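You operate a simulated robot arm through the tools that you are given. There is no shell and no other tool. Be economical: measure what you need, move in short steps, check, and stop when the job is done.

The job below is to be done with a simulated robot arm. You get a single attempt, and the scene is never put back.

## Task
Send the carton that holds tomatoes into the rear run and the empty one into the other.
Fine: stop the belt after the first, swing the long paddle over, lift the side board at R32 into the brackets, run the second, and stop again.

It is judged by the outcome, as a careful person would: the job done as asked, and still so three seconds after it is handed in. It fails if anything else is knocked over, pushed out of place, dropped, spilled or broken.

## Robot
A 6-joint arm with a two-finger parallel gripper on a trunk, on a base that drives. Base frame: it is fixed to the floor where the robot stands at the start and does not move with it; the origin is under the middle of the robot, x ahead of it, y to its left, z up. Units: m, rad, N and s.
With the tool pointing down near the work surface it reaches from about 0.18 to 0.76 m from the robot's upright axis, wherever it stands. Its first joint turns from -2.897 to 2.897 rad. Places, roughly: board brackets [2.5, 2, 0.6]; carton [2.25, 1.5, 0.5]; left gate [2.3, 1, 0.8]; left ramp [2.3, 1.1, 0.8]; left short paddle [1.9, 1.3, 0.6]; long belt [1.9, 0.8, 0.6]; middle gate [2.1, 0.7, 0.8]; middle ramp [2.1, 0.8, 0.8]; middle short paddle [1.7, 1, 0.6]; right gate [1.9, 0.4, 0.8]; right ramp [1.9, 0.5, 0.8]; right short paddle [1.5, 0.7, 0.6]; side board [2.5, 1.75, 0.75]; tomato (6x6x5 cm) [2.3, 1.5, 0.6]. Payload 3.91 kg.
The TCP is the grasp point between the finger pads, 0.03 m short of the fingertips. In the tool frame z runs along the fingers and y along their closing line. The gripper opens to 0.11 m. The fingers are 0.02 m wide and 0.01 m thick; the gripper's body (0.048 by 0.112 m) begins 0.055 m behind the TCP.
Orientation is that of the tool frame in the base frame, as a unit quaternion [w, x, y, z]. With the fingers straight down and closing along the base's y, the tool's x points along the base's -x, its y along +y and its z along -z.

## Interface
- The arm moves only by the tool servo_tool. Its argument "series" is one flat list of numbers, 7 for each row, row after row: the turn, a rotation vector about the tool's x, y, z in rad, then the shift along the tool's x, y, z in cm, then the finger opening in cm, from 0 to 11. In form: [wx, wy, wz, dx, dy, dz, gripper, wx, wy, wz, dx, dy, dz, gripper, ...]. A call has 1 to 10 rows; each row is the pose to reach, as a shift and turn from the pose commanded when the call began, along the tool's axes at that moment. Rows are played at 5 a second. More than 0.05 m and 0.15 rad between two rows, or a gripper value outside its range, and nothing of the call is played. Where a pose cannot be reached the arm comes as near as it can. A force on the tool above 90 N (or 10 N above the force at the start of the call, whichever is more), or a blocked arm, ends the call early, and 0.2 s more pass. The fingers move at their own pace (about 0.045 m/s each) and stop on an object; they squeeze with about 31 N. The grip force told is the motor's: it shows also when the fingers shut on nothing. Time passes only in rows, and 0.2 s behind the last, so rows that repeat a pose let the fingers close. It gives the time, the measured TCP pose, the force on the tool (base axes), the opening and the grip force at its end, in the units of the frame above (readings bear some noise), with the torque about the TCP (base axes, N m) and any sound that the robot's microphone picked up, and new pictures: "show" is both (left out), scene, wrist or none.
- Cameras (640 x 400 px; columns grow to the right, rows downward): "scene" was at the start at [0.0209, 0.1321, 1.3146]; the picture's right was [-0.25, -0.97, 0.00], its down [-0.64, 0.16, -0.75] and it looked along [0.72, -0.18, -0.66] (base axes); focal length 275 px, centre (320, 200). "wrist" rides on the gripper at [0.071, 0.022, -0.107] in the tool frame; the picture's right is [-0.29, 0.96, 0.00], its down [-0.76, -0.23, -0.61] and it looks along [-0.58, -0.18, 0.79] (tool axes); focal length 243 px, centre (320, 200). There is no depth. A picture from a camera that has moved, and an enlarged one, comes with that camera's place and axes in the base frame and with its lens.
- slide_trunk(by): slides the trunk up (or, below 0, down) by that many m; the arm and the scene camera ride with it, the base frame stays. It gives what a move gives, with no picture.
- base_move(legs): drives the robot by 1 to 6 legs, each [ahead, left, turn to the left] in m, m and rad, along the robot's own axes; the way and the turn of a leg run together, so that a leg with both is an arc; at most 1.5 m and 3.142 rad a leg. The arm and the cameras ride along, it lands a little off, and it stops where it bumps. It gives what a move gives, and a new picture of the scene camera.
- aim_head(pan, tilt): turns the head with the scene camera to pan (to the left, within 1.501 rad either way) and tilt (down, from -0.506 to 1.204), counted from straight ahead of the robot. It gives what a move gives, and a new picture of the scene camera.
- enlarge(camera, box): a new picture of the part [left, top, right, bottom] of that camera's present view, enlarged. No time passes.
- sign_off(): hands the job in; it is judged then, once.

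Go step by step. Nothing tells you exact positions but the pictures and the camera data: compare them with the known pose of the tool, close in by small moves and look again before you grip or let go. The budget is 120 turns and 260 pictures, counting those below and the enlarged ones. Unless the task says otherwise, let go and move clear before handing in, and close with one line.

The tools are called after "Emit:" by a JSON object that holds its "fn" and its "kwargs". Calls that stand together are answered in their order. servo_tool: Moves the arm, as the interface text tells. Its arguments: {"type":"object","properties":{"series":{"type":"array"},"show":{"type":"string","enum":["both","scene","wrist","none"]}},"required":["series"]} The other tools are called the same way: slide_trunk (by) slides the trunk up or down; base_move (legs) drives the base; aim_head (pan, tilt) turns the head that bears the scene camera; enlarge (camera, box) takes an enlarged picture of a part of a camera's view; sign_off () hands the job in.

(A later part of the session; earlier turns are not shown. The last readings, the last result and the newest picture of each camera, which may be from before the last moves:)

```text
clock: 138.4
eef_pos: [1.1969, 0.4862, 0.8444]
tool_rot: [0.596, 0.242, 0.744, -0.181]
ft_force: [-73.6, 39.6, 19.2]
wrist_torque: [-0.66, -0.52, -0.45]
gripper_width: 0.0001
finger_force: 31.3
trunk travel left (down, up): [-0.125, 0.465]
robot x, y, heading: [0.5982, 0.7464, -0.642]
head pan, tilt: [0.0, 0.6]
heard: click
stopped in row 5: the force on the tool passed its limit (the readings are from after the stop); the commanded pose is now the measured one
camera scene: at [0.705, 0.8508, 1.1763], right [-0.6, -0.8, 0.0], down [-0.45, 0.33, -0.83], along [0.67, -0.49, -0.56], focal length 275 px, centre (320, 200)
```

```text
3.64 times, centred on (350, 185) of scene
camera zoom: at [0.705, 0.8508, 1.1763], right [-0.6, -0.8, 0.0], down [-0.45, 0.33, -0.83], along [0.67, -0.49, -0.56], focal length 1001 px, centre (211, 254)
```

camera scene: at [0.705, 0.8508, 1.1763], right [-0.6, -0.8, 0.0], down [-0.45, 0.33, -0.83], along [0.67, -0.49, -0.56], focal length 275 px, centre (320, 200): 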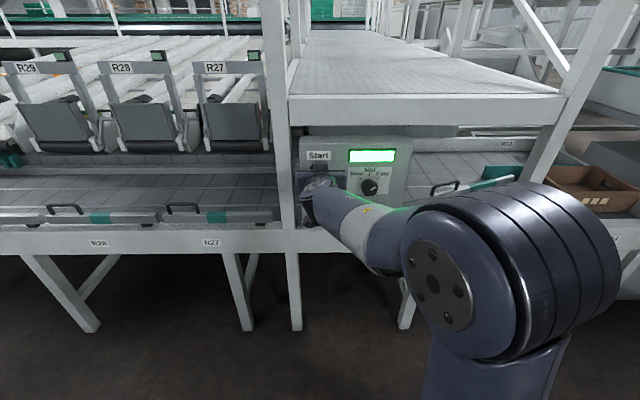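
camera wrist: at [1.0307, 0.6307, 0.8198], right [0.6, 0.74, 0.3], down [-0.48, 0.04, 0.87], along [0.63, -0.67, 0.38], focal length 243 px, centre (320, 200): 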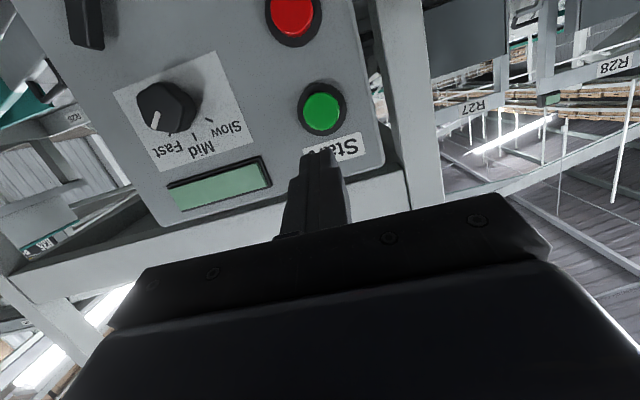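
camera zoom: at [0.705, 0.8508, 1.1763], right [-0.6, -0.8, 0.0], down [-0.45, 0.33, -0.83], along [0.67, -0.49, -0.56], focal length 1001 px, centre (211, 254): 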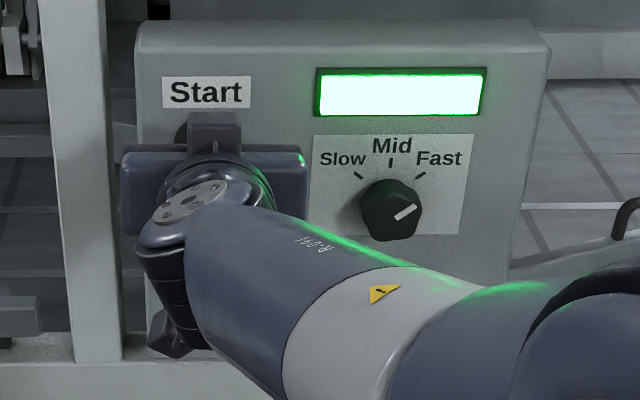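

Start clicked (pressed a bit firmly) and the display is lit. I back off and hover over Stop.

Emit:
{"fn": "servo_tool", "kwargs": {"series": [0, 0, 0, 0, 0, -2.5, 0, 0, 0, 0, 3.5, 0, -2.5, 0, 0, 0, 0, 7.5, 0, -1.5, 0, 0, 0, 0, 8, 0, -1.3, 0], "show": "both"}}

```text
clock: 139.4
eef_pos: [1.1798, 0.5028, 0.7622]
tool_rot: [0.591, 0.242, 0.748, -0.179]
ft_force: [-0.8, -0.6, -0.3]
wrist_torque: [-0.02, -0.01, 0.02]
gripper_width: 0.0001
finger_force: 31.5
trunk travel left (down, up): [-0.125, 0.465]
robot x, y, heading: [0.6013, 0.7414, -0.64]
head pan, tilt: [0.0, 0.6]
camera scene: at [0.7134, 0.8464, 1.1756], right [-0.6, -0.8, 0.0], down [-0.45, 0.34, -0.83], along [0.66, -0.49, -0.56], focal length 275 px, centre (320, 200)
camera wrist: at [1.093, 0.5907, 0.7181], right [0.6, 0.74, 0.3], down [-0.48, 0.03, 0.88], along [0.64, -0.67, 0.37], focal length 243 px, centre (320, 200)
```

scene: 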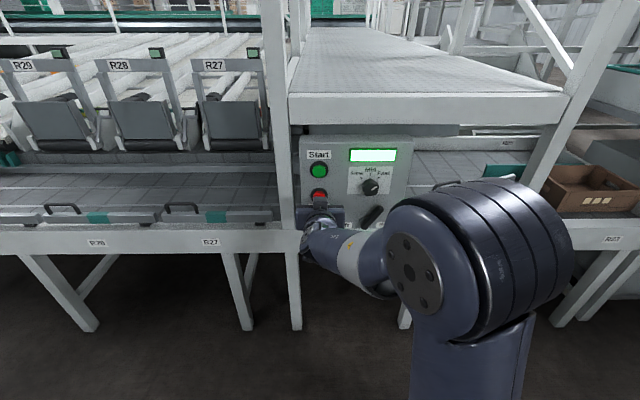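
wrist: 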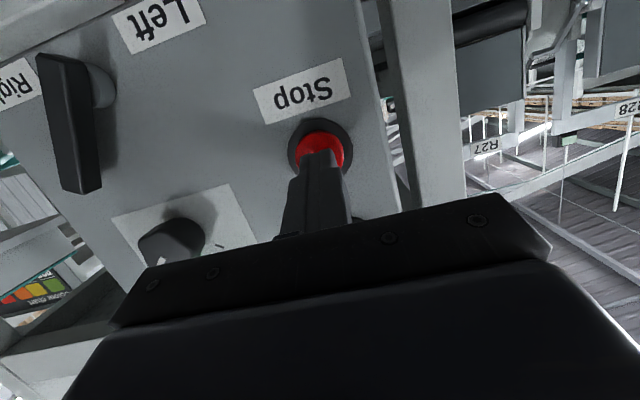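

Emit:
{"fn": "servo_tool", "kwargs": {"series": [0, 0, 0, 0, 0, 0, 0, 0, 0, 0, 0, 0, 0, 0, 0, 0, 0, 0, 0, 0, 0, 0, 0, 0, 0, 0, 0, 0, 0, 0, 0, 0, 0, 0, 0, 0, 0, 0, 0, 0, 0, 0, 0, 0, 0, 0, 0, 0, 0], "show": "scene"}}

Emit:
{"fn": "aim_head", "kwargs": {"pan": 0.3, "tilt": 0.6}}

```text
clock: 141.0
eef_pos: [1.1804, 0.5026, 0.7621]
tool_rot: [0.592, 0.242, 0.748, -0.179]
ft_force: [0.4, 0.0, -0.5]
wrist_torque: [0.03, 0.0, -0.01]
gripper_width: 0.0
finger_force: 30.7
trunk travel left (down, up): [-0.125, 0.465]
robot x, y, heading: [0.5984, 0.7401, -0.64]
head pan, tilt: [0.0, 0.6]
camera scene: at [0.7134, 0.8464, 1.1756], right [-0.6, -0.8, 0.0], down [-0.45, 0.34, -0.83], along [0.66, -0.49, -0.56], focal length 275 px, centre (320, 200)
```

scene: 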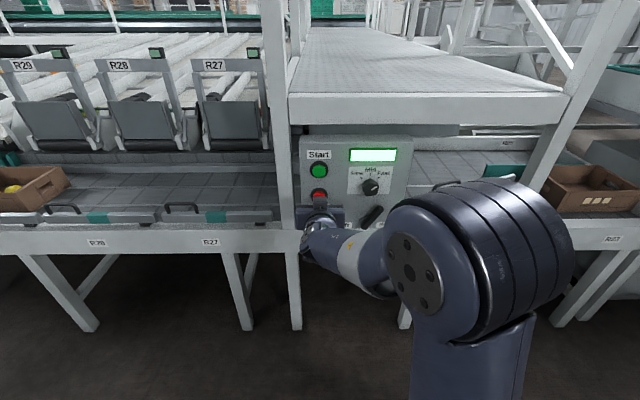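

```text
clock: 141.8
eef_pos: [1.1807, 0.5009, 0.7623]
tool_rot: [0.592, 0.242, 0.748, -0.178]
ft_force: [0.1, -0.3, -0.4]
wrist_torque: [-0.01, 0.01, 0.0]
gripper_width: 0.0002
finger_force: 31.0
trunk travel left (down, up): [-0.125, 0.465]
robot x, y, heading: [0.5991, 0.7404, -0.639]
head pan, tilt: [0.3, 0.6]
camera scene: at [0.7258, 0.8697, 1.1756], right [-0.33, -0.94, 0.0], down [-0.53, 0.19, -0.83], along [0.78, -0.28, -0.56], focal length 275 px, centre (320, 200)
```

scene: 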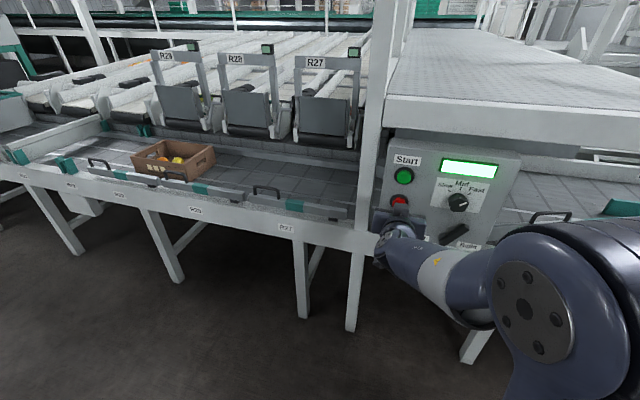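

The tomato carton is on its way. I turn the head to watch the paddle end.

Emit:
{"fn": "aim_head", "kwargs": {"pan": -0.45, "tilt": 0.5}}

Emit:
{"fn": "servo_tool", "kwargs": {"series": [0, 0, 0, 0, 0, 0, 0, 0, 0, 0, 0, 0, 0, 0, 0, 0, 0, 0, 0, 0, 0, 0, 0, 0, 0, 0, 0, 0, 0, 0, 0, 0, 0, 0, 0, 0, 0, 0, 0, 0, 0, 0, 0, 0, 0, 0, 0, 0, 0, 0, 0, 0, 0, 0, 0, 0, 0, 0, 0, 0, 0, 0, 0, 0, 0, 0, 0, 0, 0, 0], "show": "scene"}}

```text
clock: 142.9
eef_pos: [1.1805, 0.5016, 0.7617]
tool_rot: [0.592, 0.242, 0.748, -0.179]
ft_force: [-0.2, -0.1, 1.0]
wrist_torque: [0.0, -0.03, -0.01]
gripper_width: 0.0002
finger_force: 30.7
trunk travel left (down, up): [-0.125, 0.465]
robot x, y, heading: [0.601, 0.7408, -0.639]
head pan, tilt: [-0.45, 0.499]
camera scene: at [0.6846, 0.8186, 1.1847], right [-0.89, -0.46, 0.0], down [-0.22, 0.42, -0.88], along [0.41, -0.78, -0.48], focal length 275 px, centre (320, 200)
```

scene: 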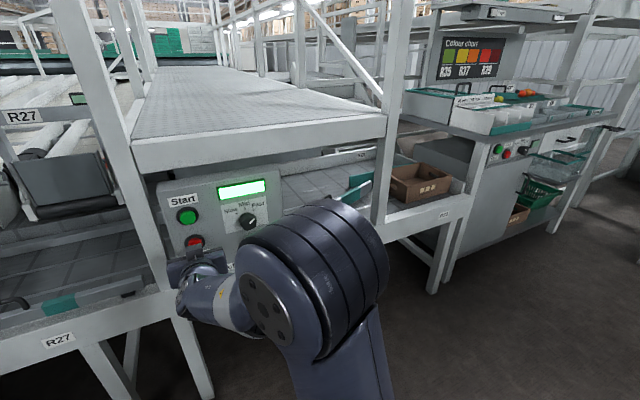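

```text
clock: 145.1
eef_pos: [1.1809, 0.5019, 0.7625]
tool_rot: [0.592, 0.241, 0.748, -0.178]
ft_force: [-0.9, -0.3, -0.2]
wrist_torque: [-0.01, 0.01, 0.01]
gripper_width: 0.0001
finger_force: 30.9
trunk travel left (down, up): [-0.125, 0.465]
robot x, y, heading: [0.5969, 0.7394, -0.643]
head pan, tilt: [-0.45, 0.499]
camera scene: at [0.6845, 0.8185, 1.1847], right [-0.89, -0.46, 0.0], down [-0.22, 0.42, -0.88], along [0.41, -0.78, -0.48], focal length 275 px, centre (320, 200)
```

scene: 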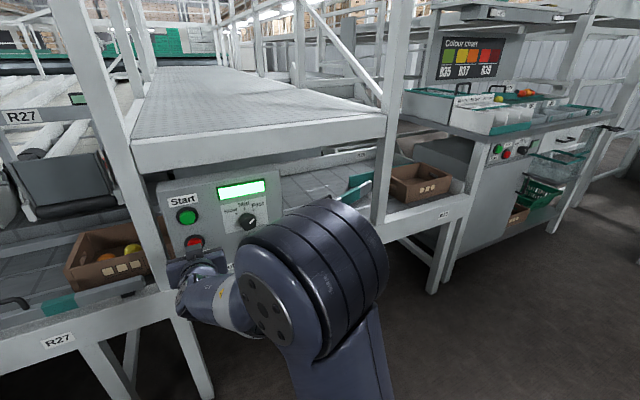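

Emit:
{"fn": "servo_tool", "kwargs": {"series": [0, 0, 0, 0, 0, 0, 0, 0, 0, 0, 0, 0, 0, 0, 0, 0, 0, 0, 0, 0, 0, 0, 0, 0, 0, 0, 0, 0, 0, 0, 0, 0, 0, 0, 0, 0, 0, 0, 0, 0, 0, 0, 0, 0, 0, 0, 0, 0, 0, 0, 0, 0, 0, 0, 0, 0, 0, 0, 0, 0, 0, 0, 0], "show": "scene"}}

Emit:
{"fn": "enlarge", "kwargs": {"camera": "scene", "box": [260, 130, 480, 250]}}

```text
clock: 147.1
eef_pos: [1.1789, 0.5027, 0.7621]
tool_rot: [0.591, 0.243, 0.748, -0.179]
ft_force: [-0.6, -0.8, 0.4]
wrist_torque: [0.01, 0.0, -0.01]
gripper_width: 0.0
finger_force: 30.9
trunk travel left (down, up): [-0.125, 0.465]
robot x, y, heading: [0.6008, 0.7419, -0.64]
head pan, tilt: [-0.45, 0.499]
camera scene: at [0.6845, 0.8185, 1.1847], right [-0.89, -0.46, 0.0], down [-0.22, 0.42, -0.88], along [0.41, -0.78, -0.48], focal length 275 px, centre (320, 200)
```

scene: 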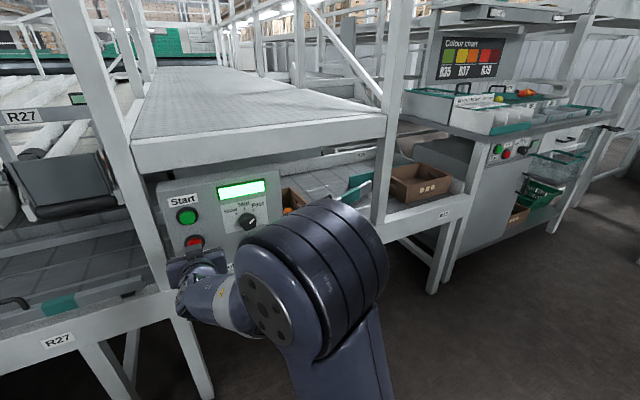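

```text
2.91 times, centred on (370, 190) of scene
camera zoom: at [0.6845, 0.8185, 1.1847], right [-0.89, -0.46, 0.0], down [-0.22, 0.42, -0.88], along [0.41, -0.78, -0.48], focal length 800 px, centre (174, 229)
```

zoom: 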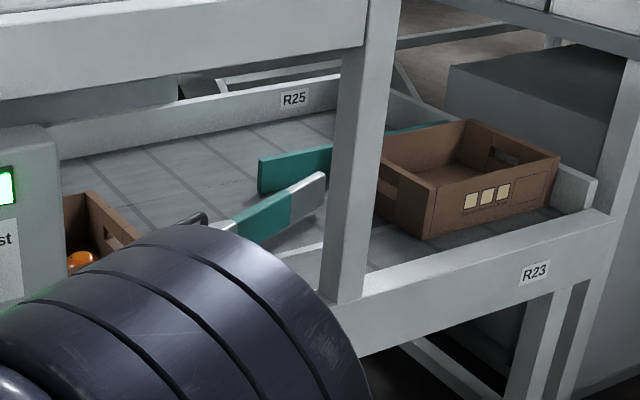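

Emit:
{"fn": "servo_tool", "kwargs": {"series": [0, 0, 0, 0, 0, 0, 0, 0, 0, 0, 0, 0, 0, 0, 0, 0, 0, 0, 0, 0, 0, 0, 0, 0, 0, 0, 0, 0, 0, 0, 0, 0, 0, 0, 0], "show": "scene"}}

Emit:
{"fn": "enlarge", "kwargs": {"camera": "scene", "box": [260, 130, 480, 250]}}

```text
clock: 148.3
eef_pos: [1.1791, 0.5016, 0.7624]
tool_rot: [0.592, 0.242, 0.748, -0.179]
ft_force: [0.0, -0.6, -0.3]
wrist_torque: [-0.03, -0.02, -0.02]
gripper_width: 0.0001
finger_force: 30.6
trunk travel left (down, up): [-0.125, 0.465]
robot x, y, heading: [0.6041, 0.7421, -0.643]
head pan, tilt: [-0.45, 0.499]
camera scene: at [0.6845, 0.8185, 1.1847], right [-0.89, -0.46, 0.0], down [-0.22, 0.42, -0.88], along [0.41, -0.78, -0.48], focal length 275 px, centre (320, 200)
```

scene: 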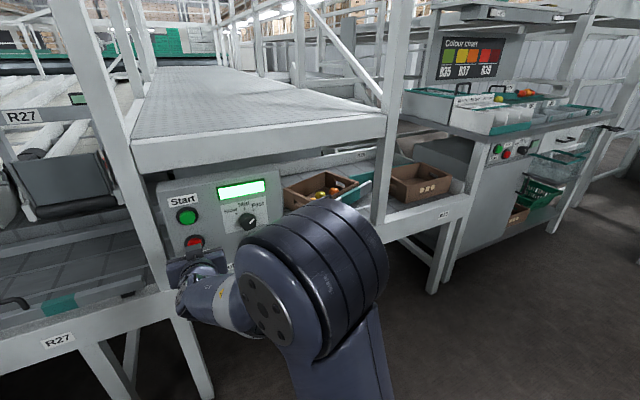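

```text
2.91 times, centred on (370, 190) of scene
camera zoom: at [0.6845, 0.8185, 1.1847], right [-0.89, -0.46, 0.0], down [-0.22, 0.42, -0.88], along [0.41, -0.78, -0.48], focal length 800 px, centre (174, 229)
```

zoom: 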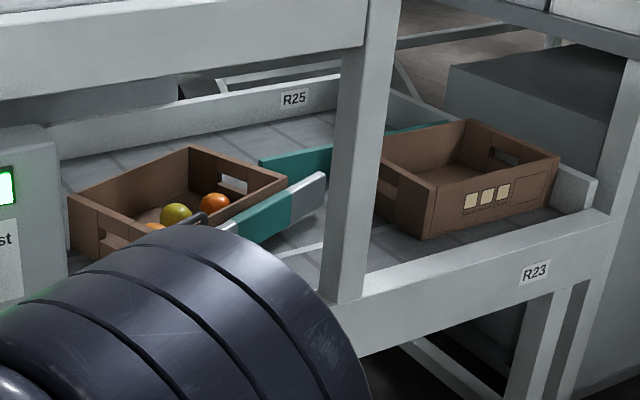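

Emit:
{"fn": "servo_tool", "kwargs": {"series": [0, 0, 0, 0, 0, 0, 0, 0, 0, 0, 0, 0, 0, 0], "show": "scene"}}

Emit:
{"fn": "enlarge", "kwargs": {"camera": "scene", "box": [260, 130, 480, 250]}}

```text
clock: 148.9
eef_pos: [1.1809, 0.5036, 0.7612]
tool_rot: [0.591, 0.242, 0.748, -0.179]
ft_force: [-0.2, 0.5, 0.5]
wrist_torque: [-0.03, -0.01, -0.02]
gripper_width: 0.0001
finger_force: 30.8
trunk travel left (down, up): [-0.125, 0.465]
robot x, y, heading: [0.601, 0.7418, -0.642]
head pan, tilt: [-0.45, 0.499]
camera scene: at [0.6845, 0.8185, 1.1847], right [-0.89, -0.46, 0.0], down [-0.22, 0.42, -0.88], along [0.41, -0.78, -0.48], focal length 275 px, centre (320, 200)
```

scene: 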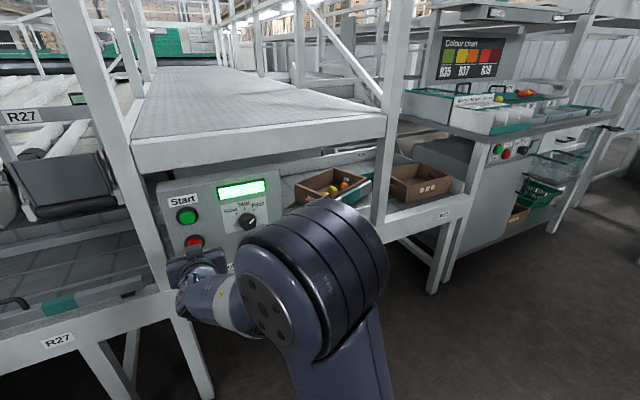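

```text
2.91 times, centred on (370, 190) of scene
camera zoom: at [0.6845, 0.8185, 1.1847], right [-0.89, -0.46, 0.0], down [-0.22, 0.42, -0.88], along [0.41, -0.78, -0.48], focal length 800 px, centre (174, 229)
```

zoom: 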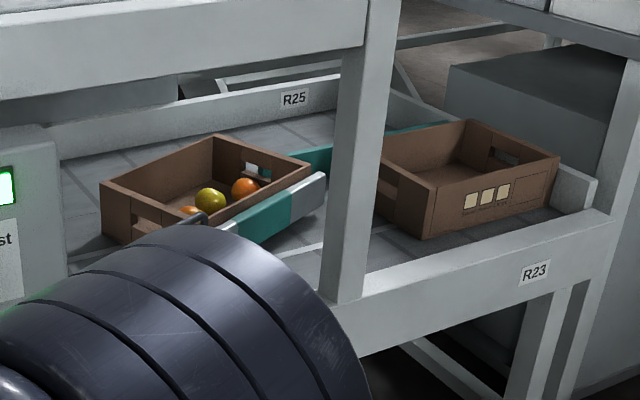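

Emit:
{"fn": "servo_tool", "kwargs": {"series": [0, 0, 0, 0, 0, 0, 0, 0, 0, 0, 0, 0, 0, 0], "show": "none"}}

Emit:
{"fn": "enlarge", "kwargs": {"camera": "scene", "box": [260, 130, 480, 250]}}

```text
clock: 149.5
eef_pos: [1.1801, 0.5026, 0.7629]
tool_rot: [0.591, 0.243, 0.748, -0.179]
ft_force: [-0.3, 0.1, -0.5]
wrist_torque: [0.0, -0.02, 0.0]
gripper_width: 0.0001
finger_force: 31.1
trunk travel left (down, up): [-0.125, 0.465]
robot x, y, heading: [0.5993, 0.745, -0.643]
head pan, tilt: [-0.45, 0.499]
```

```text
2.91 times, centred on (370, 190) of scene
camera zoom: at [0.6845, 0.8185, 1.1847], right [-0.89, -0.46, 0.0], down [-0.22, 0.42, -0.88], along [0.41, -0.78, -0.48], focal length 800 px, centre (174, 229)
```

zoom: 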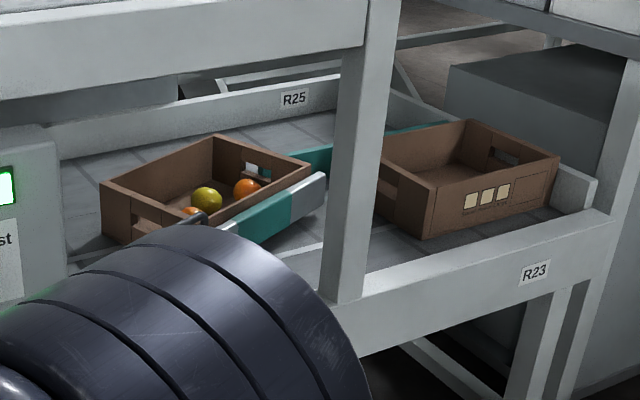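

The carton's leading corner has caught on the end of the teal divider: the paddle isn't swung far enough. I stop the belt now and will swing the paddle further over.

Emit:
{"fn": "servo_tool", "kwargs": {"series": [0, 0, 0, 0, 0, 2.6, 0, 0, 0, 0, 0, 0, 3.3, 0, 0, 0, 0, 0, 0, 0.5, 0, 0, 0, 0, 0, 0, -4, 0], "show": "scene"}}

Emit:
{"fn": "enlarge", "kwargs": {"camera": "scene", "box": [260, 130, 480, 250]}}

```text
clock: 150.5
eef_pos: [1.1506, 0.5235, 0.7706]
tool_rot: [0.592, 0.242, 0.748, -0.179]
ft_force: [-0.5, 0.5, -0.8]
wrist_torque: [0.04, 0.01, 0.02]
gripper_width: 0.0
finger_force: 31.4
trunk travel left (down, up): [-0.125, 0.465]
robot x, y, heading: [0.5994, 0.7392, -0.641]
head pan, tilt: [-0.45, 0.499]
heard: click
camera scene: at [0.6857, 0.8178, 1.1846], right [-0.89, -0.46, 0.0], down [-0.22, 0.42, -0.88], along [0.41, -0.78, -0.48], focal length 275 px, centre (320, 200)
```

scene: 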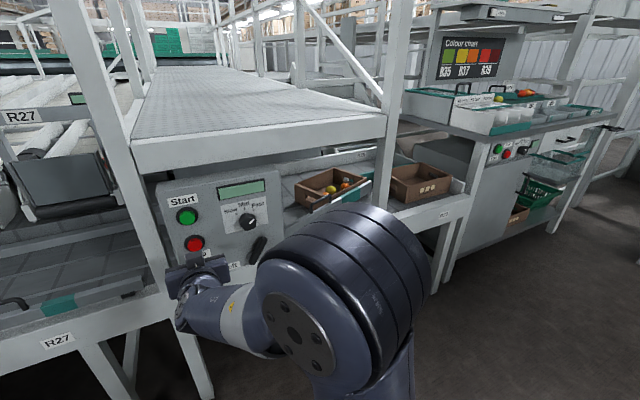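

```text
2.91 times, centred on (370, 190) of scene
camera zoom: at [0.6857, 0.8178, 1.1846], right [-0.89, -0.46, 0.0], down [-0.22, 0.42, -0.88], along [0.41, -0.78, -0.48], focal length 800 px, centre (174, 229)
```

zoom: 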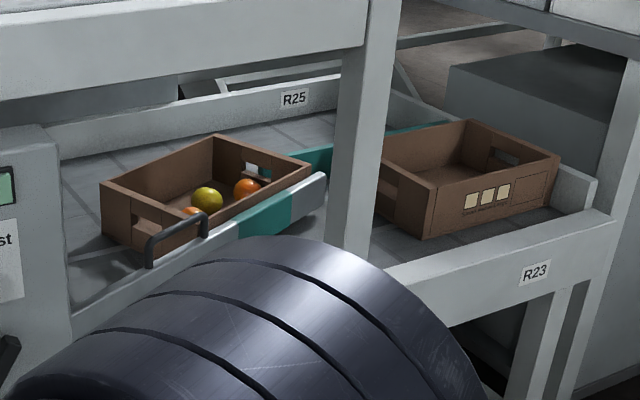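

Emit:
{"fn": "base_move", "kwargs": {"legs": [[-0.06, 0, 0.02], [0, -0.43, 0], [0.1, 0, 0]]}}

Emit:
{"fn": "aim_head", "kwargs": {"pan": 0.0, "tilt": 0.6}}

Emit:
{"fn": "enlarge", "kwargs": {"camera": "scene", "box": [260, 130, 520, 290]}}

```text
clock: 154.5
eef_pos: [0.9365, 0.1604, 0.771]
tool_rot: [0.593, 0.237, 0.75, -0.175]
ft_force: [-1.1, 0.7, 1.0]
wrist_torque: [0.0, -0.01, 0.02]
gripper_width: 0.0
finger_force: 31.3
trunk travel left (down, up): [-0.125, 0.465]
robot x, y, heading: [0.3861, 0.3687, -0.627]
head pan, tilt: [-0.45, 0.499]
camera scene: at [0.4669, 0.4489, 1.1847], right [-0.88, -0.47, 0.0], down [-0.23, 0.42, -0.88], along [0.42, -0.77, -0.48], focal length 275 px, centre (320, 200)
```

scene: 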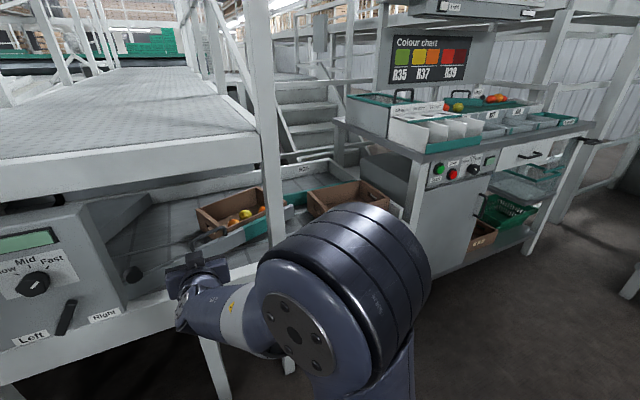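

```text
clock: 155.4
eef_pos: [0.9364, 0.1621, 0.7707]
tool_rot: [0.592, 0.238, 0.749, -0.175]
ft_force: [-0.5, -0.3, 1.2]
wrist_torque: [-0.04, 0.01, 0.01]
gripper_width: 0.0
finger_force: 31.2
trunk travel left (down, up): [-0.125, 0.465]
robot x, y, heading: [0.3859, 0.3704, -0.626]
head pan, tilt: [0.0, 0.6]
camera scene: at [0.4954, 0.4771, 1.1756], right [-0.59, -0.81, 0.0], down [-0.46, 0.33, -0.83], along [0.67, -0.48, -0.56], focal length 275 px, centre (320, 200)
```

scene: 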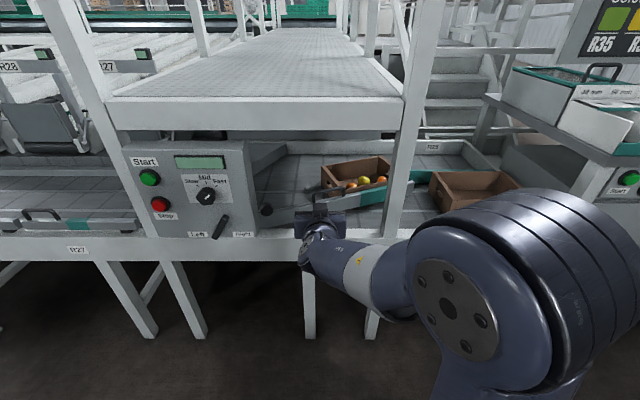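

```text
2.46 times, centred on (390, 210) of scene
camera zoom: at [0.4954, 0.4771, 1.1756], right [-0.59, -0.81, 0.0], down [-0.46, 0.33, -0.83], along [0.67, -0.48, -0.56], focal length 677 px, centre (148, 175)
```

zoom: 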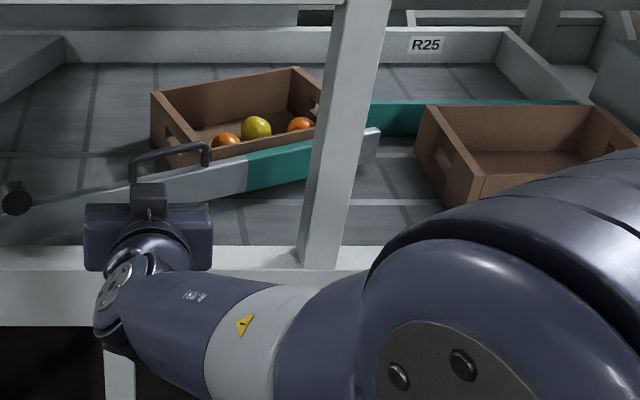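

Emit:
{"fn": "servo_tool", "kwargs": {"series": [0, 0.03, 0, 0, -3.5, 1, 0, 0, 0.06, 0, 1.5, -7, 3, 0, 0, 0.06, 0, 3, -7, 6.5, 0, 0, 0.06, 0, 4.5, -7, 10.5, 0, 0, 0.06, 0, 4.66, -7, 14.5, 0], "show": "both"}}

```text
clock: 156.6
eef_pos: [1.0027, 0.0319, 0.6904]
tool_rot: [0.57, 0.242, 0.767, -0.168]
ft_force: [0.0, 0.1, 1.8]
wrist_torque: [0.03, 0.02, 0.0]
gripper_width: 0.0002
finger_force: 30.5
trunk travel left (down, up): [-0.125, 0.465]
robot x, y, heading: [0.3804, 0.3738, -0.625]
head pan, tilt: [0.0, 0.6]
camera scene: at [0.4951, 0.4773, 1.1756], right [-0.59, -0.81, 0.0], down [-0.46, 0.33, -0.83], along [0.67, -0.48, -0.56], focal length 275 px, centre (320, 200)
camera wrist: at [0.9126, 0.1207, 0.654], right [0.61, 0.74, 0.3], down [-0.43, 0.0, 0.9], along [0.67, -0.67, 0.32], focal length 243 px, centre (320, 200)
```

scene: 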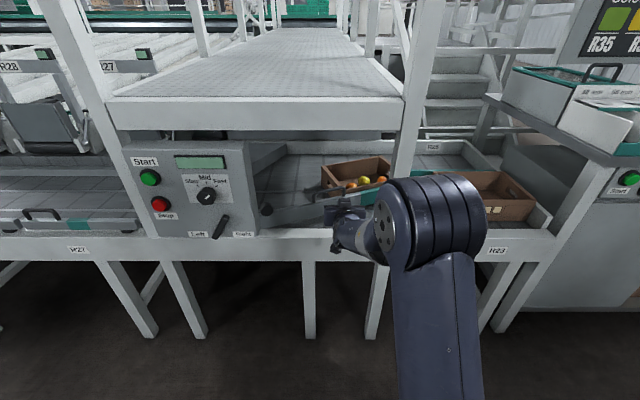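
wrist: 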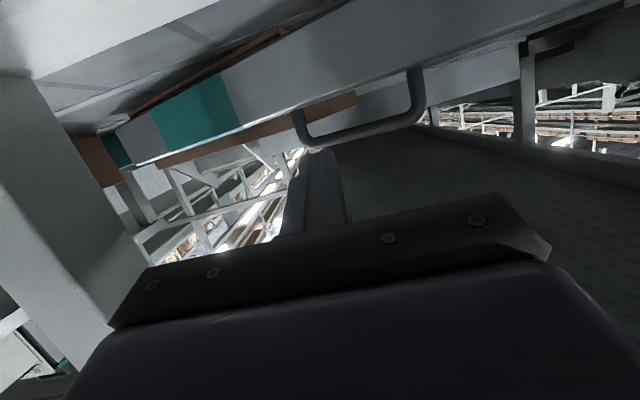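

Emit:
{"fn": "servo_tool", "kwargs": {"series": [0, 0, 0, -1.18, 0, 3.82, 0, 0, 0, 0, -2.06, 0, 6.69, 0, 0, 0, 0, -2.5, 0, 8.13, 0, 0, 0, 0, -2.79, 0.1, 9.08, 0, 0, 0, 0, -3.09, 0.2, 10.04, 0, 0, 0, 0, -3.38, 0.3, 11, 0], "show": "both"}}

Emit:
{"fn": "enlarge", "kwargs": {"camera": "scene", "box": [260, 130, 520, 290]}}

```text
clock: 158.0
eef_pos: [1.1018, -0.0302, 0.6876]
tool_rot: [0.57, 0.243, 0.767, -0.168]
ft_force: [-0.9, 1.6, 1.4]
wrist_torque: [0.02, -0.06, 0.1]
gripper_width: 0.0
finger_force: 31.4
trunk travel left (down, up): [-0.125, 0.465]
robot x, y, heading: [0.3845, 0.3698, -0.626]
head pan, tilt: [0.0, 0.6]
camera scene: at [0.4954, 0.4771, 1.1755], right [-0.59, -0.81, 0.0], down [-0.46, 0.33, -0.83], along [0.67, -0.48, -0.56], focal length 275 px, centre (320, 200)
camera wrist: at [1.0114, 0.0575, 0.6525], right [0.61, 0.74, 0.3], down [-0.43, 0.0, 0.9], along [0.66, -0.68, 0.32], focal length 243 px, centre (320, 200)
```

scene: 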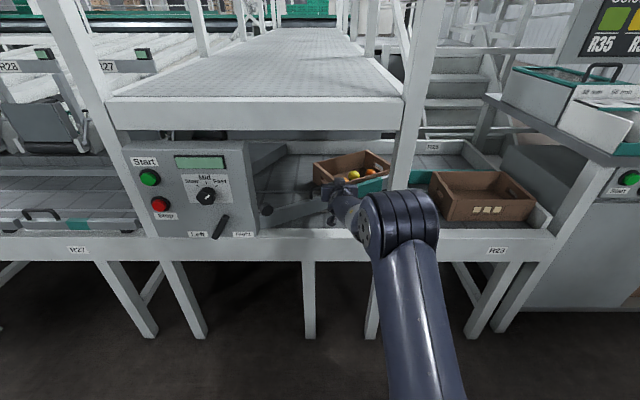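
wrist: 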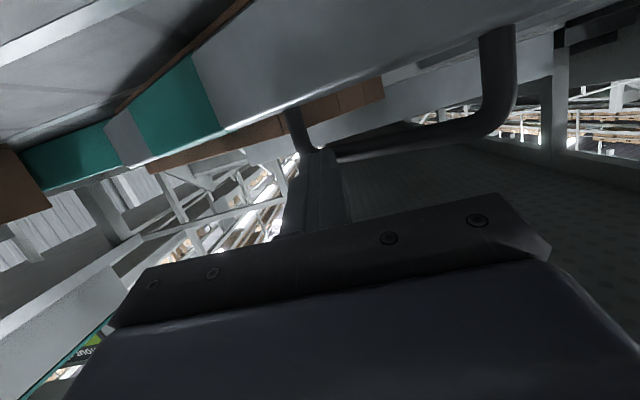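

```text
2.46 times, centred on (390, 210) of scene
camera zoom: at [0.4954, 0.4771, 1.1755], right [-0.59, -0.81, 0.0], down [-0.46, 0.33, -0.83], along [0.67, -0.48, -0.56], focal length 677 px, centre (148, 175)
```

zoom: 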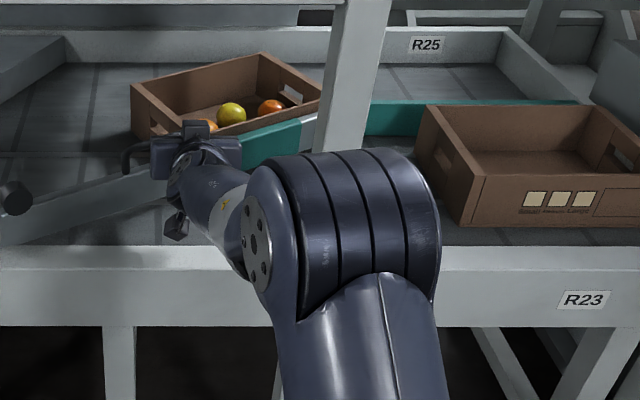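

The paddle swings further and moves the carton rearward gently. I continue until it meets its stop.

Emit:
{"fn": "servo_tool", "kwargs": {"series": [0, 0, 0, -0.29, 0.1, 0.96, 0, 0, 0, 0, -0.59, 0.2, 1.91, 0, 0, 0, 0, -0.88, 0.3, 2.87, 0], "show": "both"}}

Emit:
{"fn": "enlarge", "kwargs": {"camera": "scene", "box": [260, 130, 520, 290]}}

```text
clock: 158.8
eef_pos: [1.1229, -0.0415, 0.6894]
tool_rot: [0.569, 0.243, 0.768, -0.168]
ft_force: [-73.9, 40.2, 2.0]
wrist_torque: [0.31, 0.54, 0.58]
gripper_width: 0.0001
finger_force: 31.1
trunk travel left (down, up): [-0.125, 0.465]
robot x, y, heading: [0.3824, 0.3727, -0.624]
head pan, tilt: [0.0, 0.6]
camera scene: at [0.4893, 0.4805, 1.1758], right [-0.59, -0.81, 0.0], down [-0.45, 0.33, -0.83], along [0.67, -0.48, -0.56], focal length 275 px, centre (320, 200)
camera wrist: at [1.0325, 0.0465, 0.6531], right [0.61, 0.74, 0.29], down [-0.43, 0.0, 0.9], along [0.67, -0.67, 0.32], focal length 243 px, centre (320, 200)
```

scene: 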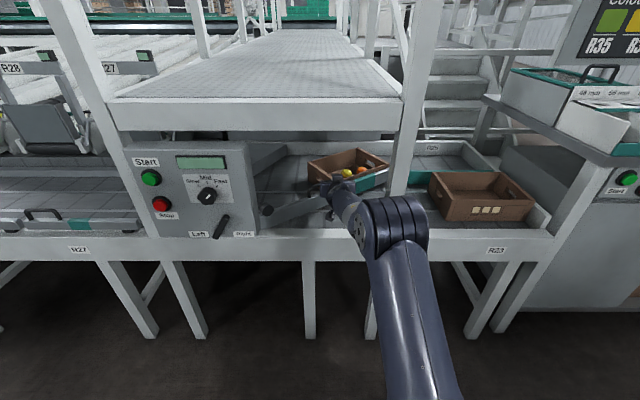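
wrist: 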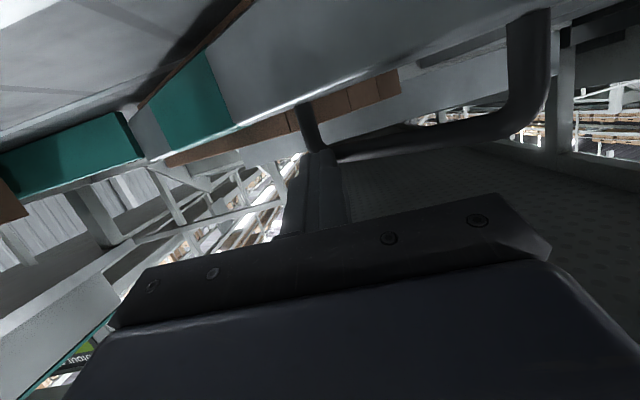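

```text
2.46 times, centred on (390, 210) of scene
camera zoom: at [0.4893, 0.4805, 1.1758], right [-0.59, -0.81, 0.0], down [-0.45, 0.33, -0.83], along [0.67, -0.48, -0.56], focal length 677 px, centre (148, 175)
```

zoom: 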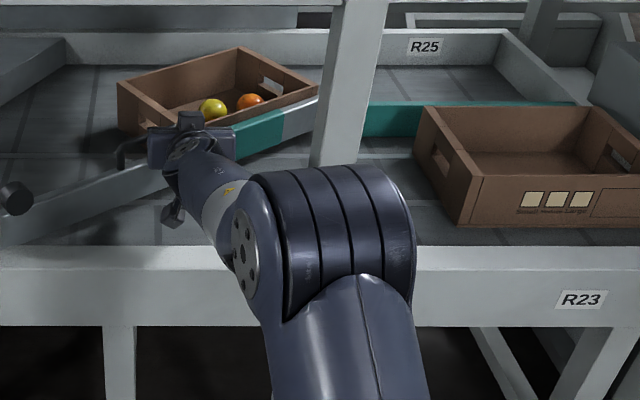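

The paddle met its stop, tip at the divider's end. Backing out.

Emit:
{"fn": "servo_tool", "kwargs": {"series": [0, 0, 0, 1.2, 0, -3.8, 0, 0, 0, 0, 1.2, 0, -8, 0, 0, 0, 0, 0.6, 0, -12.5, 0, 0, 0, 0, 0, 0, -17, 0, 0, 0, 0, 0, 0, -21.5, 0, 0, 0, 0, 0, 0, -26, 0, 0, 0, 0, -1, 0, -29.5, 0], "show": "scene"}}

Emit:
{"fn": "enlarge", "kwargs": {"camera": "scene", "box": [240, 130, 560, 270]}}

```text
clock: 160.4
eef_pos: [0.8965, 0.1108, 0.7847]
tool_rot: [0.569, 0.243, 0.768, -0.168]
ft_force: [-0.3, 0.4, 0.1]
wrist_torque: [0.01, 0.0, -0.01]
gripper_width: 0.0
finger_force: 31.2
trunk travel left (down, up): [-0.125, 0.465]
robot x, y, heading: [0.3855, 0.3688, -0.624]
head pan, tilt: [0.0, 0.6]
camera scene: at [0.4957, 0.477, 1.1755], right [-0.59, -0.81, 0.0], down [-0.46, 0.33, -0.82], along [0.67, -0.48, -0.57], focal length 275 px, centre (320, 200)
```

scene: 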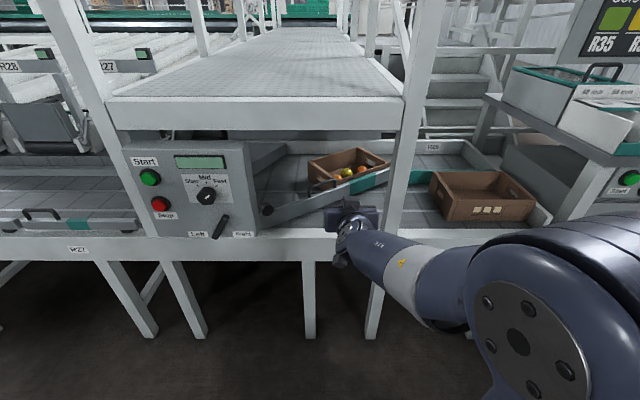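

```text
2.00 times, centred on (400, 200) of scene
camera zoom: at [0.4957, 0.477, 1.1755], right [-0.59, -0.81, 0.0], down [-0.46, 0.33, -0.82], along [0.67, -0.48, -0.57], focal length 550 px, centre (160, 200)
```

zoom: 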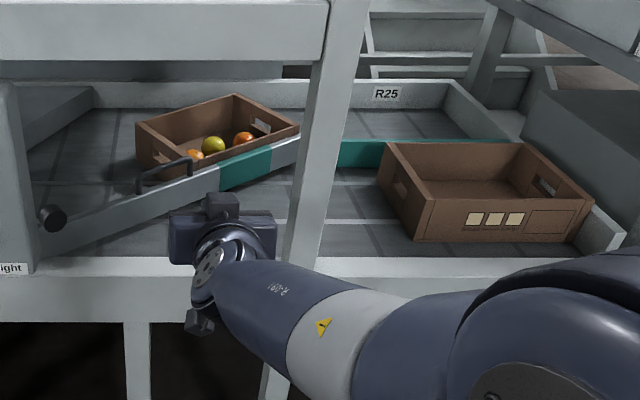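

Emit:
{"fn": "base_move", "kwargs": {"legs": [[-0.1, 0, 0], [0, 0.426, 0]]}}

Emit:
{"fn": "servo_tool", "kwargs": {"series": [0, 0, 0, 0, 0, 0, 0], "show": "wrist"}}

Emit:
{"fn": "enlarge", "kwargs": {"camera": "scene", "box": [270, 130, 430, 240]}}

```text
clock: 163.7
eef_pos: [1.0624, 0.5058, 0.7852]
tool_rot: [0.569, 0.246, 0.766, -0.17]
ft_force: [0.2, -0.4, -0.4]
wrist_torque: [0.02, -0.02, -0.05]
gripper_width: 0.0001
finger_force: 31.3
trunk travel left (down, up): [-0.125, 0.465]
robot x, y, heading: [0.5536, 0.7742, -0.644]
head pan, tilt: [0.0, 0.6]
camera scene: at [0.6646, 0.8767, 1.1756], right [-0.59, -0.8, 0.0], down [-0.45, 0.34, -0.83], along [0.66, -0.49, -0.56], focal length 275 px, centre (320, 200)
```

scene: 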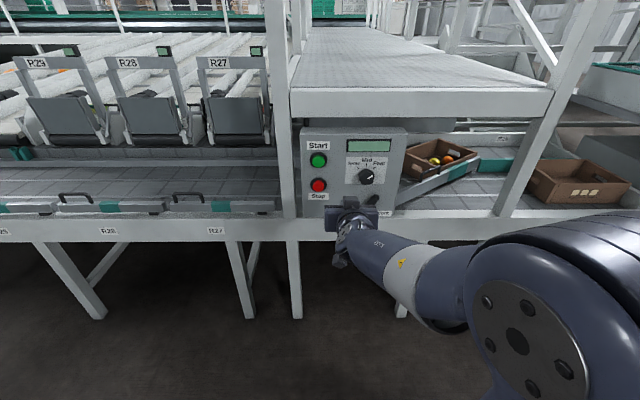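

```text
clock: 164.1
eef_pos: [1.062, 0.5066, 0.785]
tool_rot: [0.569, 0.246, 0.766, -0.17]
ft_force: [0.1, 0.8, 0.2]
wrist_torque: [0.0, -0.01, -0.01]
gripper_width: 0.0003
finger_force: 30.7
trunk travel left (down, up): [-0.125, 0.465]
robot x, y, heading: [0.5512, 0.7705, -0.638]
head pan, tilt: [0.0, 0.6]
camera wrist: at [0.9724, 0.5954, 0.7489], right [0.61, 0.73, 0.3], down [-0.43, 0.0, 0.9], along [0.66, -0.68, 0.32], focal length 243 px, centre (320, 200)
```

wrist: 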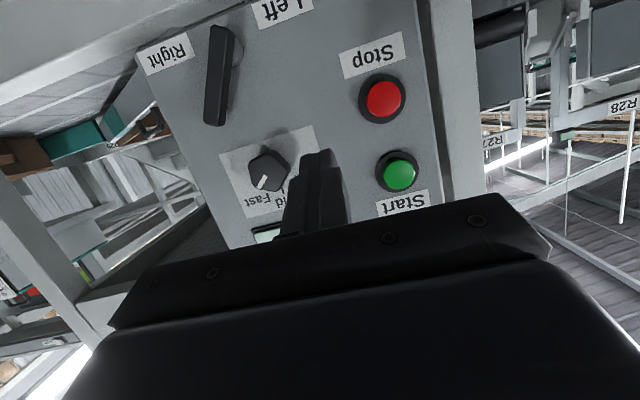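

```text
3.64 times, centred on (350, 185) of scene
camera zoom: at [0.6646, 0.8767, 1.1756], right [-0.59, -0.8, 0.0], down [-0.45, 0.34, -0.83], along [0.66, -0.49, -0.56], focal length 1001 px, centre (211, 254)
```

zoom: 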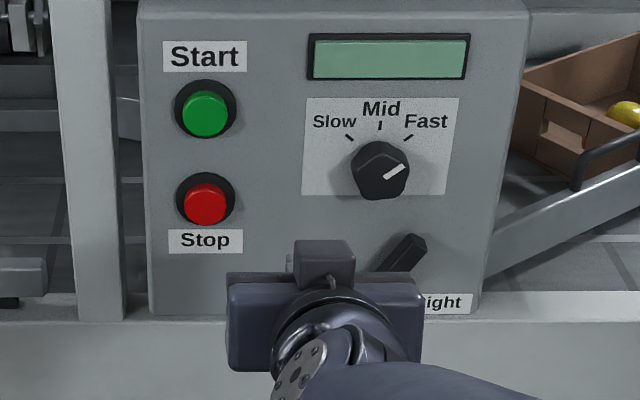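

Emit:
{"fn": "servo_tool", "kwargs": {"series": [0, 0, 0, -3, 2, 0, 0, 0, 0, 0, -6, 4, 0.5, 0, 0, 0, 0, -9.4, 6.2, 2, 0, 0, 0, 0, -9.4, 6.2, 6, 0, 0, 0, 0, -9.4, 6.2, 9.5, 0, 0, 0, 0, -9.4, 6.2, 10.9, 0, 0, 0, 0, -9.4, 6.2, 11.1, 0, 0, 0, 0, -9.4, 6.2, 7.5, 0, 0, 0, 0, -5.5, 6.1, 7.5, 0, 0, 0, 0, -1.5, 6, 9.5, 0], "show": "both"}}

```text
clock: 166.3
eef_pos: [1.1761, 0.4982, 0.7738]
tool_rot: [0.569, 0.246, 0.766, -0.17]
ft_force: [-0.5, 0.1, 0.2]
wrist_torque: [0.04, 0.02, 0.03]
gripper_width: 0.0
finger_force: 30.5
trunk travel left (down, up): [-0.125, 0.465]
robot x, y, heading: [0.5517, 0.7716, -0.64]
head pan, tilt: [0.0, 0.6]
heard: click
camera scene: at [0.6648, 0.8765, 1.1756], right [-0.59, -0.8, 0.0], down [-0.45, 0.34, -0.83], along [0.66, -0.49, -0.56], focal length 275 px, centre (320, 200)
camera wrist: at [1.0864, 0.5882, 0.7366], right [0.61, 0.73, 0.3], down [-0.43, 0.0, 0.9], along [0.66, -0.68, 0.32], focal length 243 px, centre (320, 200)
```

scene: 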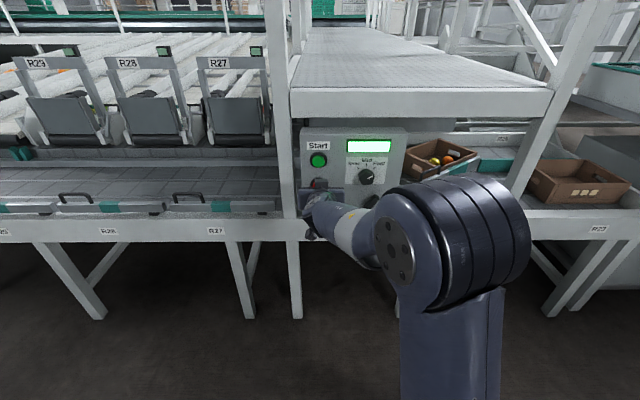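
wrist: 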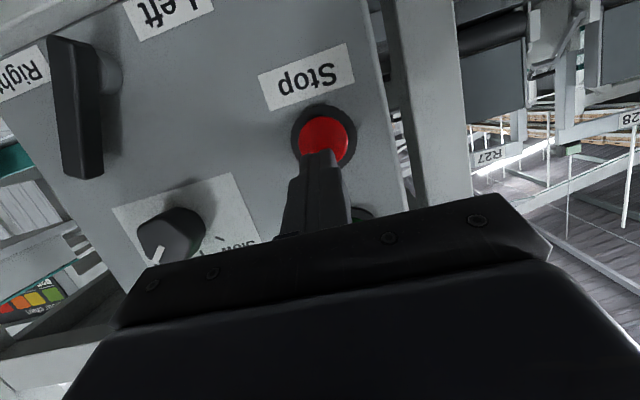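

Belt is running again; I keep watching the carton past the divider.

Emit:
{"fn": "servo_tool", "kwargs": {"series": [0, 0, 0, 0, 0, 0, 0, 0, 0, 0, 0, 0, 0, 0], "show": "none"}}

Emit:
{"fn": "enlarge", "kwargs": {"camera": "scene", "box": [380, 120, 640, 260]}}

```text
clock: 166.9
eef_pos: [1.1762, 0.4983, 0.7738]
tool_rot: [0.569, 0.247, 0.766, -0.171]
ft_force: [-0.3, 0.5, -0.3]
wrist_torque: [-0.05, 0.02, 0.01]
gripper_width: 0.0001
finger_force: 31.1
trunk travel left (down, up): [-0.125, 0.465]
robot x, y, heading: [0.5511, 0.7684, -0.634]
head pan, tilt: [0.0, 0.6]
```

```text
2.46 times, centred on (510, 190) of scene
camera zoom: at [0.6646, 0.8767, 1.1756], right [-0.59, -0.8, 0.0], down [-0.45, 0.34, -0.83], along [0.66, -0.49, -0.56], focal length 677 px, centre (-148, 225)
```

zoom: 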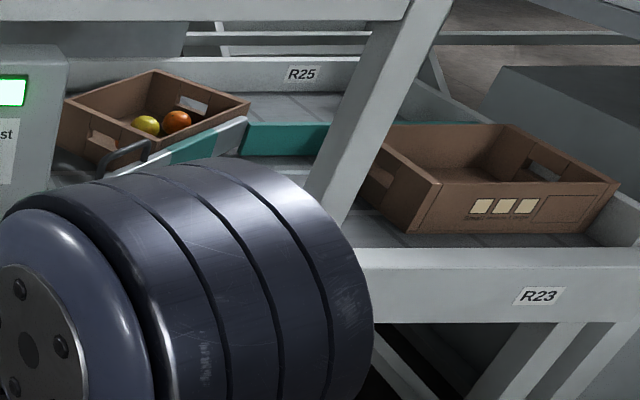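

Emit:
{"fn": "servo_tool", "kwargs": {"series": [0, 0, 0, 0, 0, 0, 0, 0, 0, 0, 0, 0, 0, 0, 0, 0, 0, 0, 0, 0, 0, 0, 0, 0, 0, 0, 0, 0], "show": "none"}}

Emit:
{"fn": "enlarge", "kwargs": {"camera": "scene", "box": [380, 120, 640, 260]}}

```text
clock: 167.9
eef_pos: [1.1758, 0.4987, 0.774]
tool_rot: [0.569, 0.247, 0.766, -0.171]
ft_force: [-0.2, -0.5, -0.1]
wrist_torque: [0.0, 0.0, 0.01]
gripper_width: 0.0
finger_force: 30.7
trunk travel left (down, up): [-0.125, 0.465]
robot x, y, heading: [0.5522, 0.7708, -0.634]
head pan, tilt: [0.0, 0.6]
```

```text
2.46 times, centred on (510, 190) of scene
camera zoom: at [0.6647, 0.8767, 1.1756], right [-0.59, -0.8, 0.0], down [-0.45, 0.34, -0.83], along [0.66, -0.49, -0.56], focal length 677 px, centre (-148, 225)
```

zoom: 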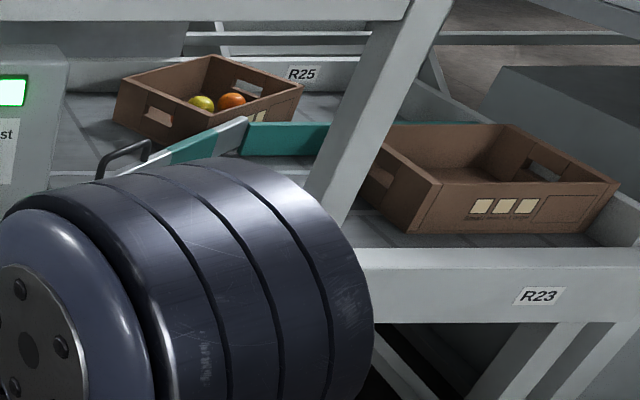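

Emit:
{"fn": "servo_tool", "kwargs": {"series": [0, 0, 0, 0, 0, 0, 0, 0, 0, 0, 0, 0, 0, 0, 0, 0, 0, 0, 0, 0, 0, 0, 0, 0, 0, 0, 0, 0, 0, 0, 0, 0, 0, 0, 0], "show": "none"}}

Emit:
{"fn": "enlarge", "kwargs": {"camera": "scene", "box": [380, 120, 640, 260]}}

```text
clock: 169.1
eef_pos: [1.1754, 0.5007, 0.7718]
tool_rot: [0.569, 0.247, 0.765, -0.172]
ft_force: [1.2, -0.4, -1.2]
wrist_torque: [-0.03, -0.01, -0.03]
gripper_width: 0.0001
finger_force: 31.4
trunk travel left (down, up): [-0.125, 0.465]
robot x, y, heading: [0.5505, 0.7691, -0.638]
head pan, tilt: [0.0, 0.6]
```

```text
2.46 times, centred on (510, 190) of scene
camera zoom: at [0.6646, 0.8767, 1.1756], right [-0.59, -0.8, 0.0], down [-0.45, 0.34, -0.83], along [0.66, -0.49, -0.56], focal length 677 px, centre (-148, 225)
```

zoom: 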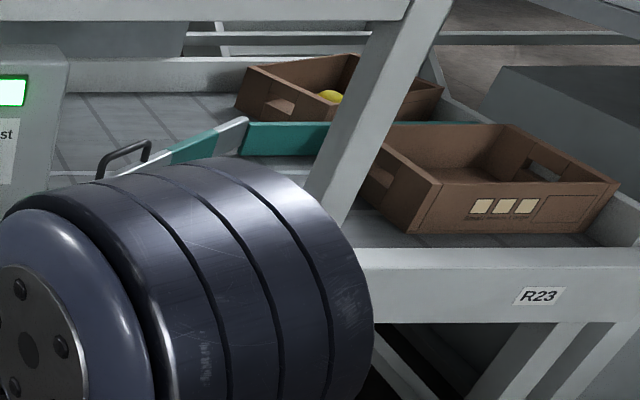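

Emit:
{"fn": "servo_tool", "kwargs": {"series": [0, 0, 0, 0, 0, 0, 0, 0, 0, 0, 0, 0, 0, 0, 0, 0, 0, 0, 0, 0, 0], "show": "none"}}

Emit:
{"fn": "enlarge", "kwargs": {"camera": "scene", "box": [380, 120, 640, 260]}}

```text
clock: 169.9
eef_pos: [1.1758, 0.4991, 0.7731]
tool_rot: [0.57, 0.245, 0.766, -0.17]
ft_force: [0.5, 0.1, 0.5]
wrist_torque: [-0.01, 0.01, 0.02]
gripper_width: 0.0
finger_force: 31.0
trunk travel left (down, up): [-0.125, 0.465]
robot x, y, heading: [0.553, 0.7713, -0.634]
head pan, tilt: [0.0, 0.6]
```

```text
2.46 times, centred on (510, 190) of scene
camera zoom: at [0.6646, 0.8767, 1.1756], right [-0.59, -0.8, 0.0], down [-0.45, 0.34, -0.83], along [0.66, -0.49, -0.56], focal length 677 px, centre (-148, 225)
```

zoom: 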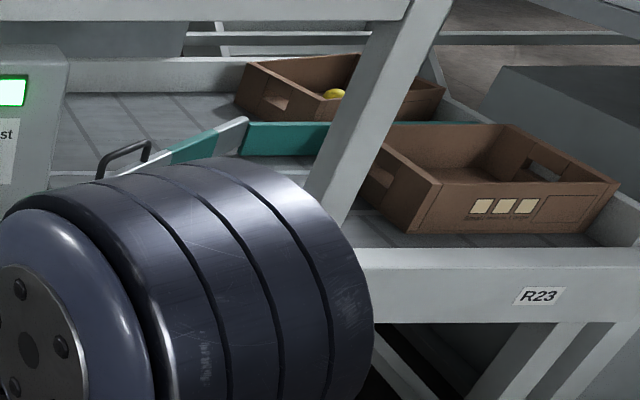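

The tomato carton rests at the end of the rear run. Stopping the belt.

Emit:
{"fn": "servo_tool", "kwargs": {"series": [0, 0, 0, 0.1, 0, 3, 0, 0, 0, 0, 0.1, 0, 3.6, 0, 0, 0, 0, 0, 0, 0.5, 0, 0, 0, 0, 0, 0, -4, 0, 0, 0, 0, 0, 0, -8.5, 0, 0, 0, 0, 0, 0, -13, 0], "show": "scene"}}

Emit:
{"fn": "aim_head", "kwargs": {"pan": -0.45, "tilt": 0.5}}

Emit:
{"fn": "enlarge", "kwargs": {"camera": "scene", "box": [160, 120, 480, 270]}}

```text
clock: 171.3
eef_pos: [1.0706, 0.5713, 0.8109]
tool_rot: [0.569, 0.246, 0.766, -0.17]
ft_force: [0.7, -1.2, 0.2]
wrist_torque: [0.0, 0.0, -0.01]
gripper_width: 0.0
finger_force: 31.3
trunk travel left (down, up): [-0.125, 0.465]
robot x, y, heading: [0.5496, 0.7753, -0.636]
head pan, tilt: [0.0, 0.6]
heard: click
camera scene: at [0.6651, 0.8765, 1.1755], right [-0.59, -0.8, 0.0], down [-0.46, 0.34, -0.82], along [0.66, -0.49, -0.57], focal length 275 px, centre (320, 200)
```

scene: 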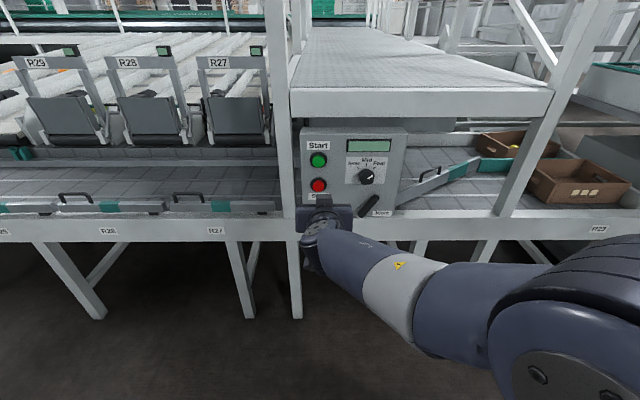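

```text
clock: 172.2
eef_pos: [1.0706, 0.5699, 0.8121]
tool_rot: [0.57, 0.245, 0.766, -0.17]
ft_force: [0.6, 0.3, 0.7]
wrist_torque: [0.02, -0.04, -0.02]
gripper_width: 0.0
finger_force: 31.3
trunk travel left (down, up): [-0.125, 0.465]
robot x, y, heading: [0.5526, 0.7715, -0.639]
head pan, tilt: [-0.45, 0.499]
camera scene: at [0.6359, 0.8487, 1.1847], right [-0.88, -0.47, 0.0], down [-0.22, 0.42, -0.88], along [0.41, -0.78, -0.48], focal length 275 px, centre (320, 200)
```

scene: 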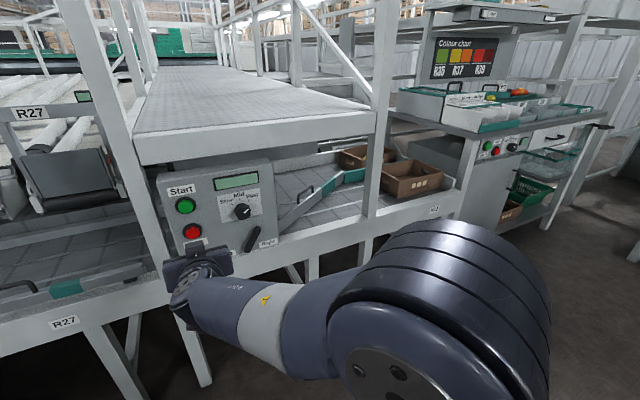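

```text
2.00 times, centred on (320, 195) of scene
camera zoom: at [0.6359, 0.8487, 1.1847], right [-0.88, -0.47, 0.0], down [-0.22, 0.42, -0.88], along [0.41, -0.78, -0.48], focal length 550 px, centre (320, 210)
```

zoom: 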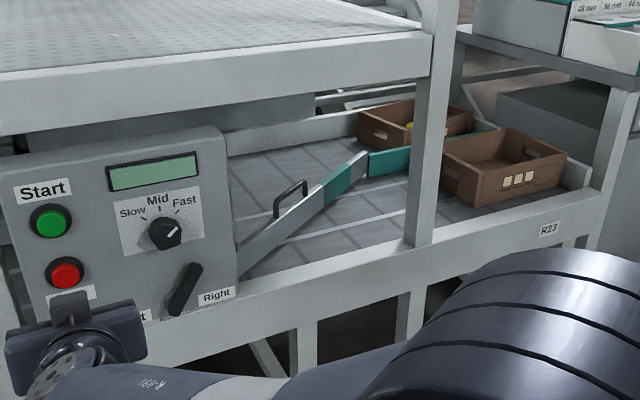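

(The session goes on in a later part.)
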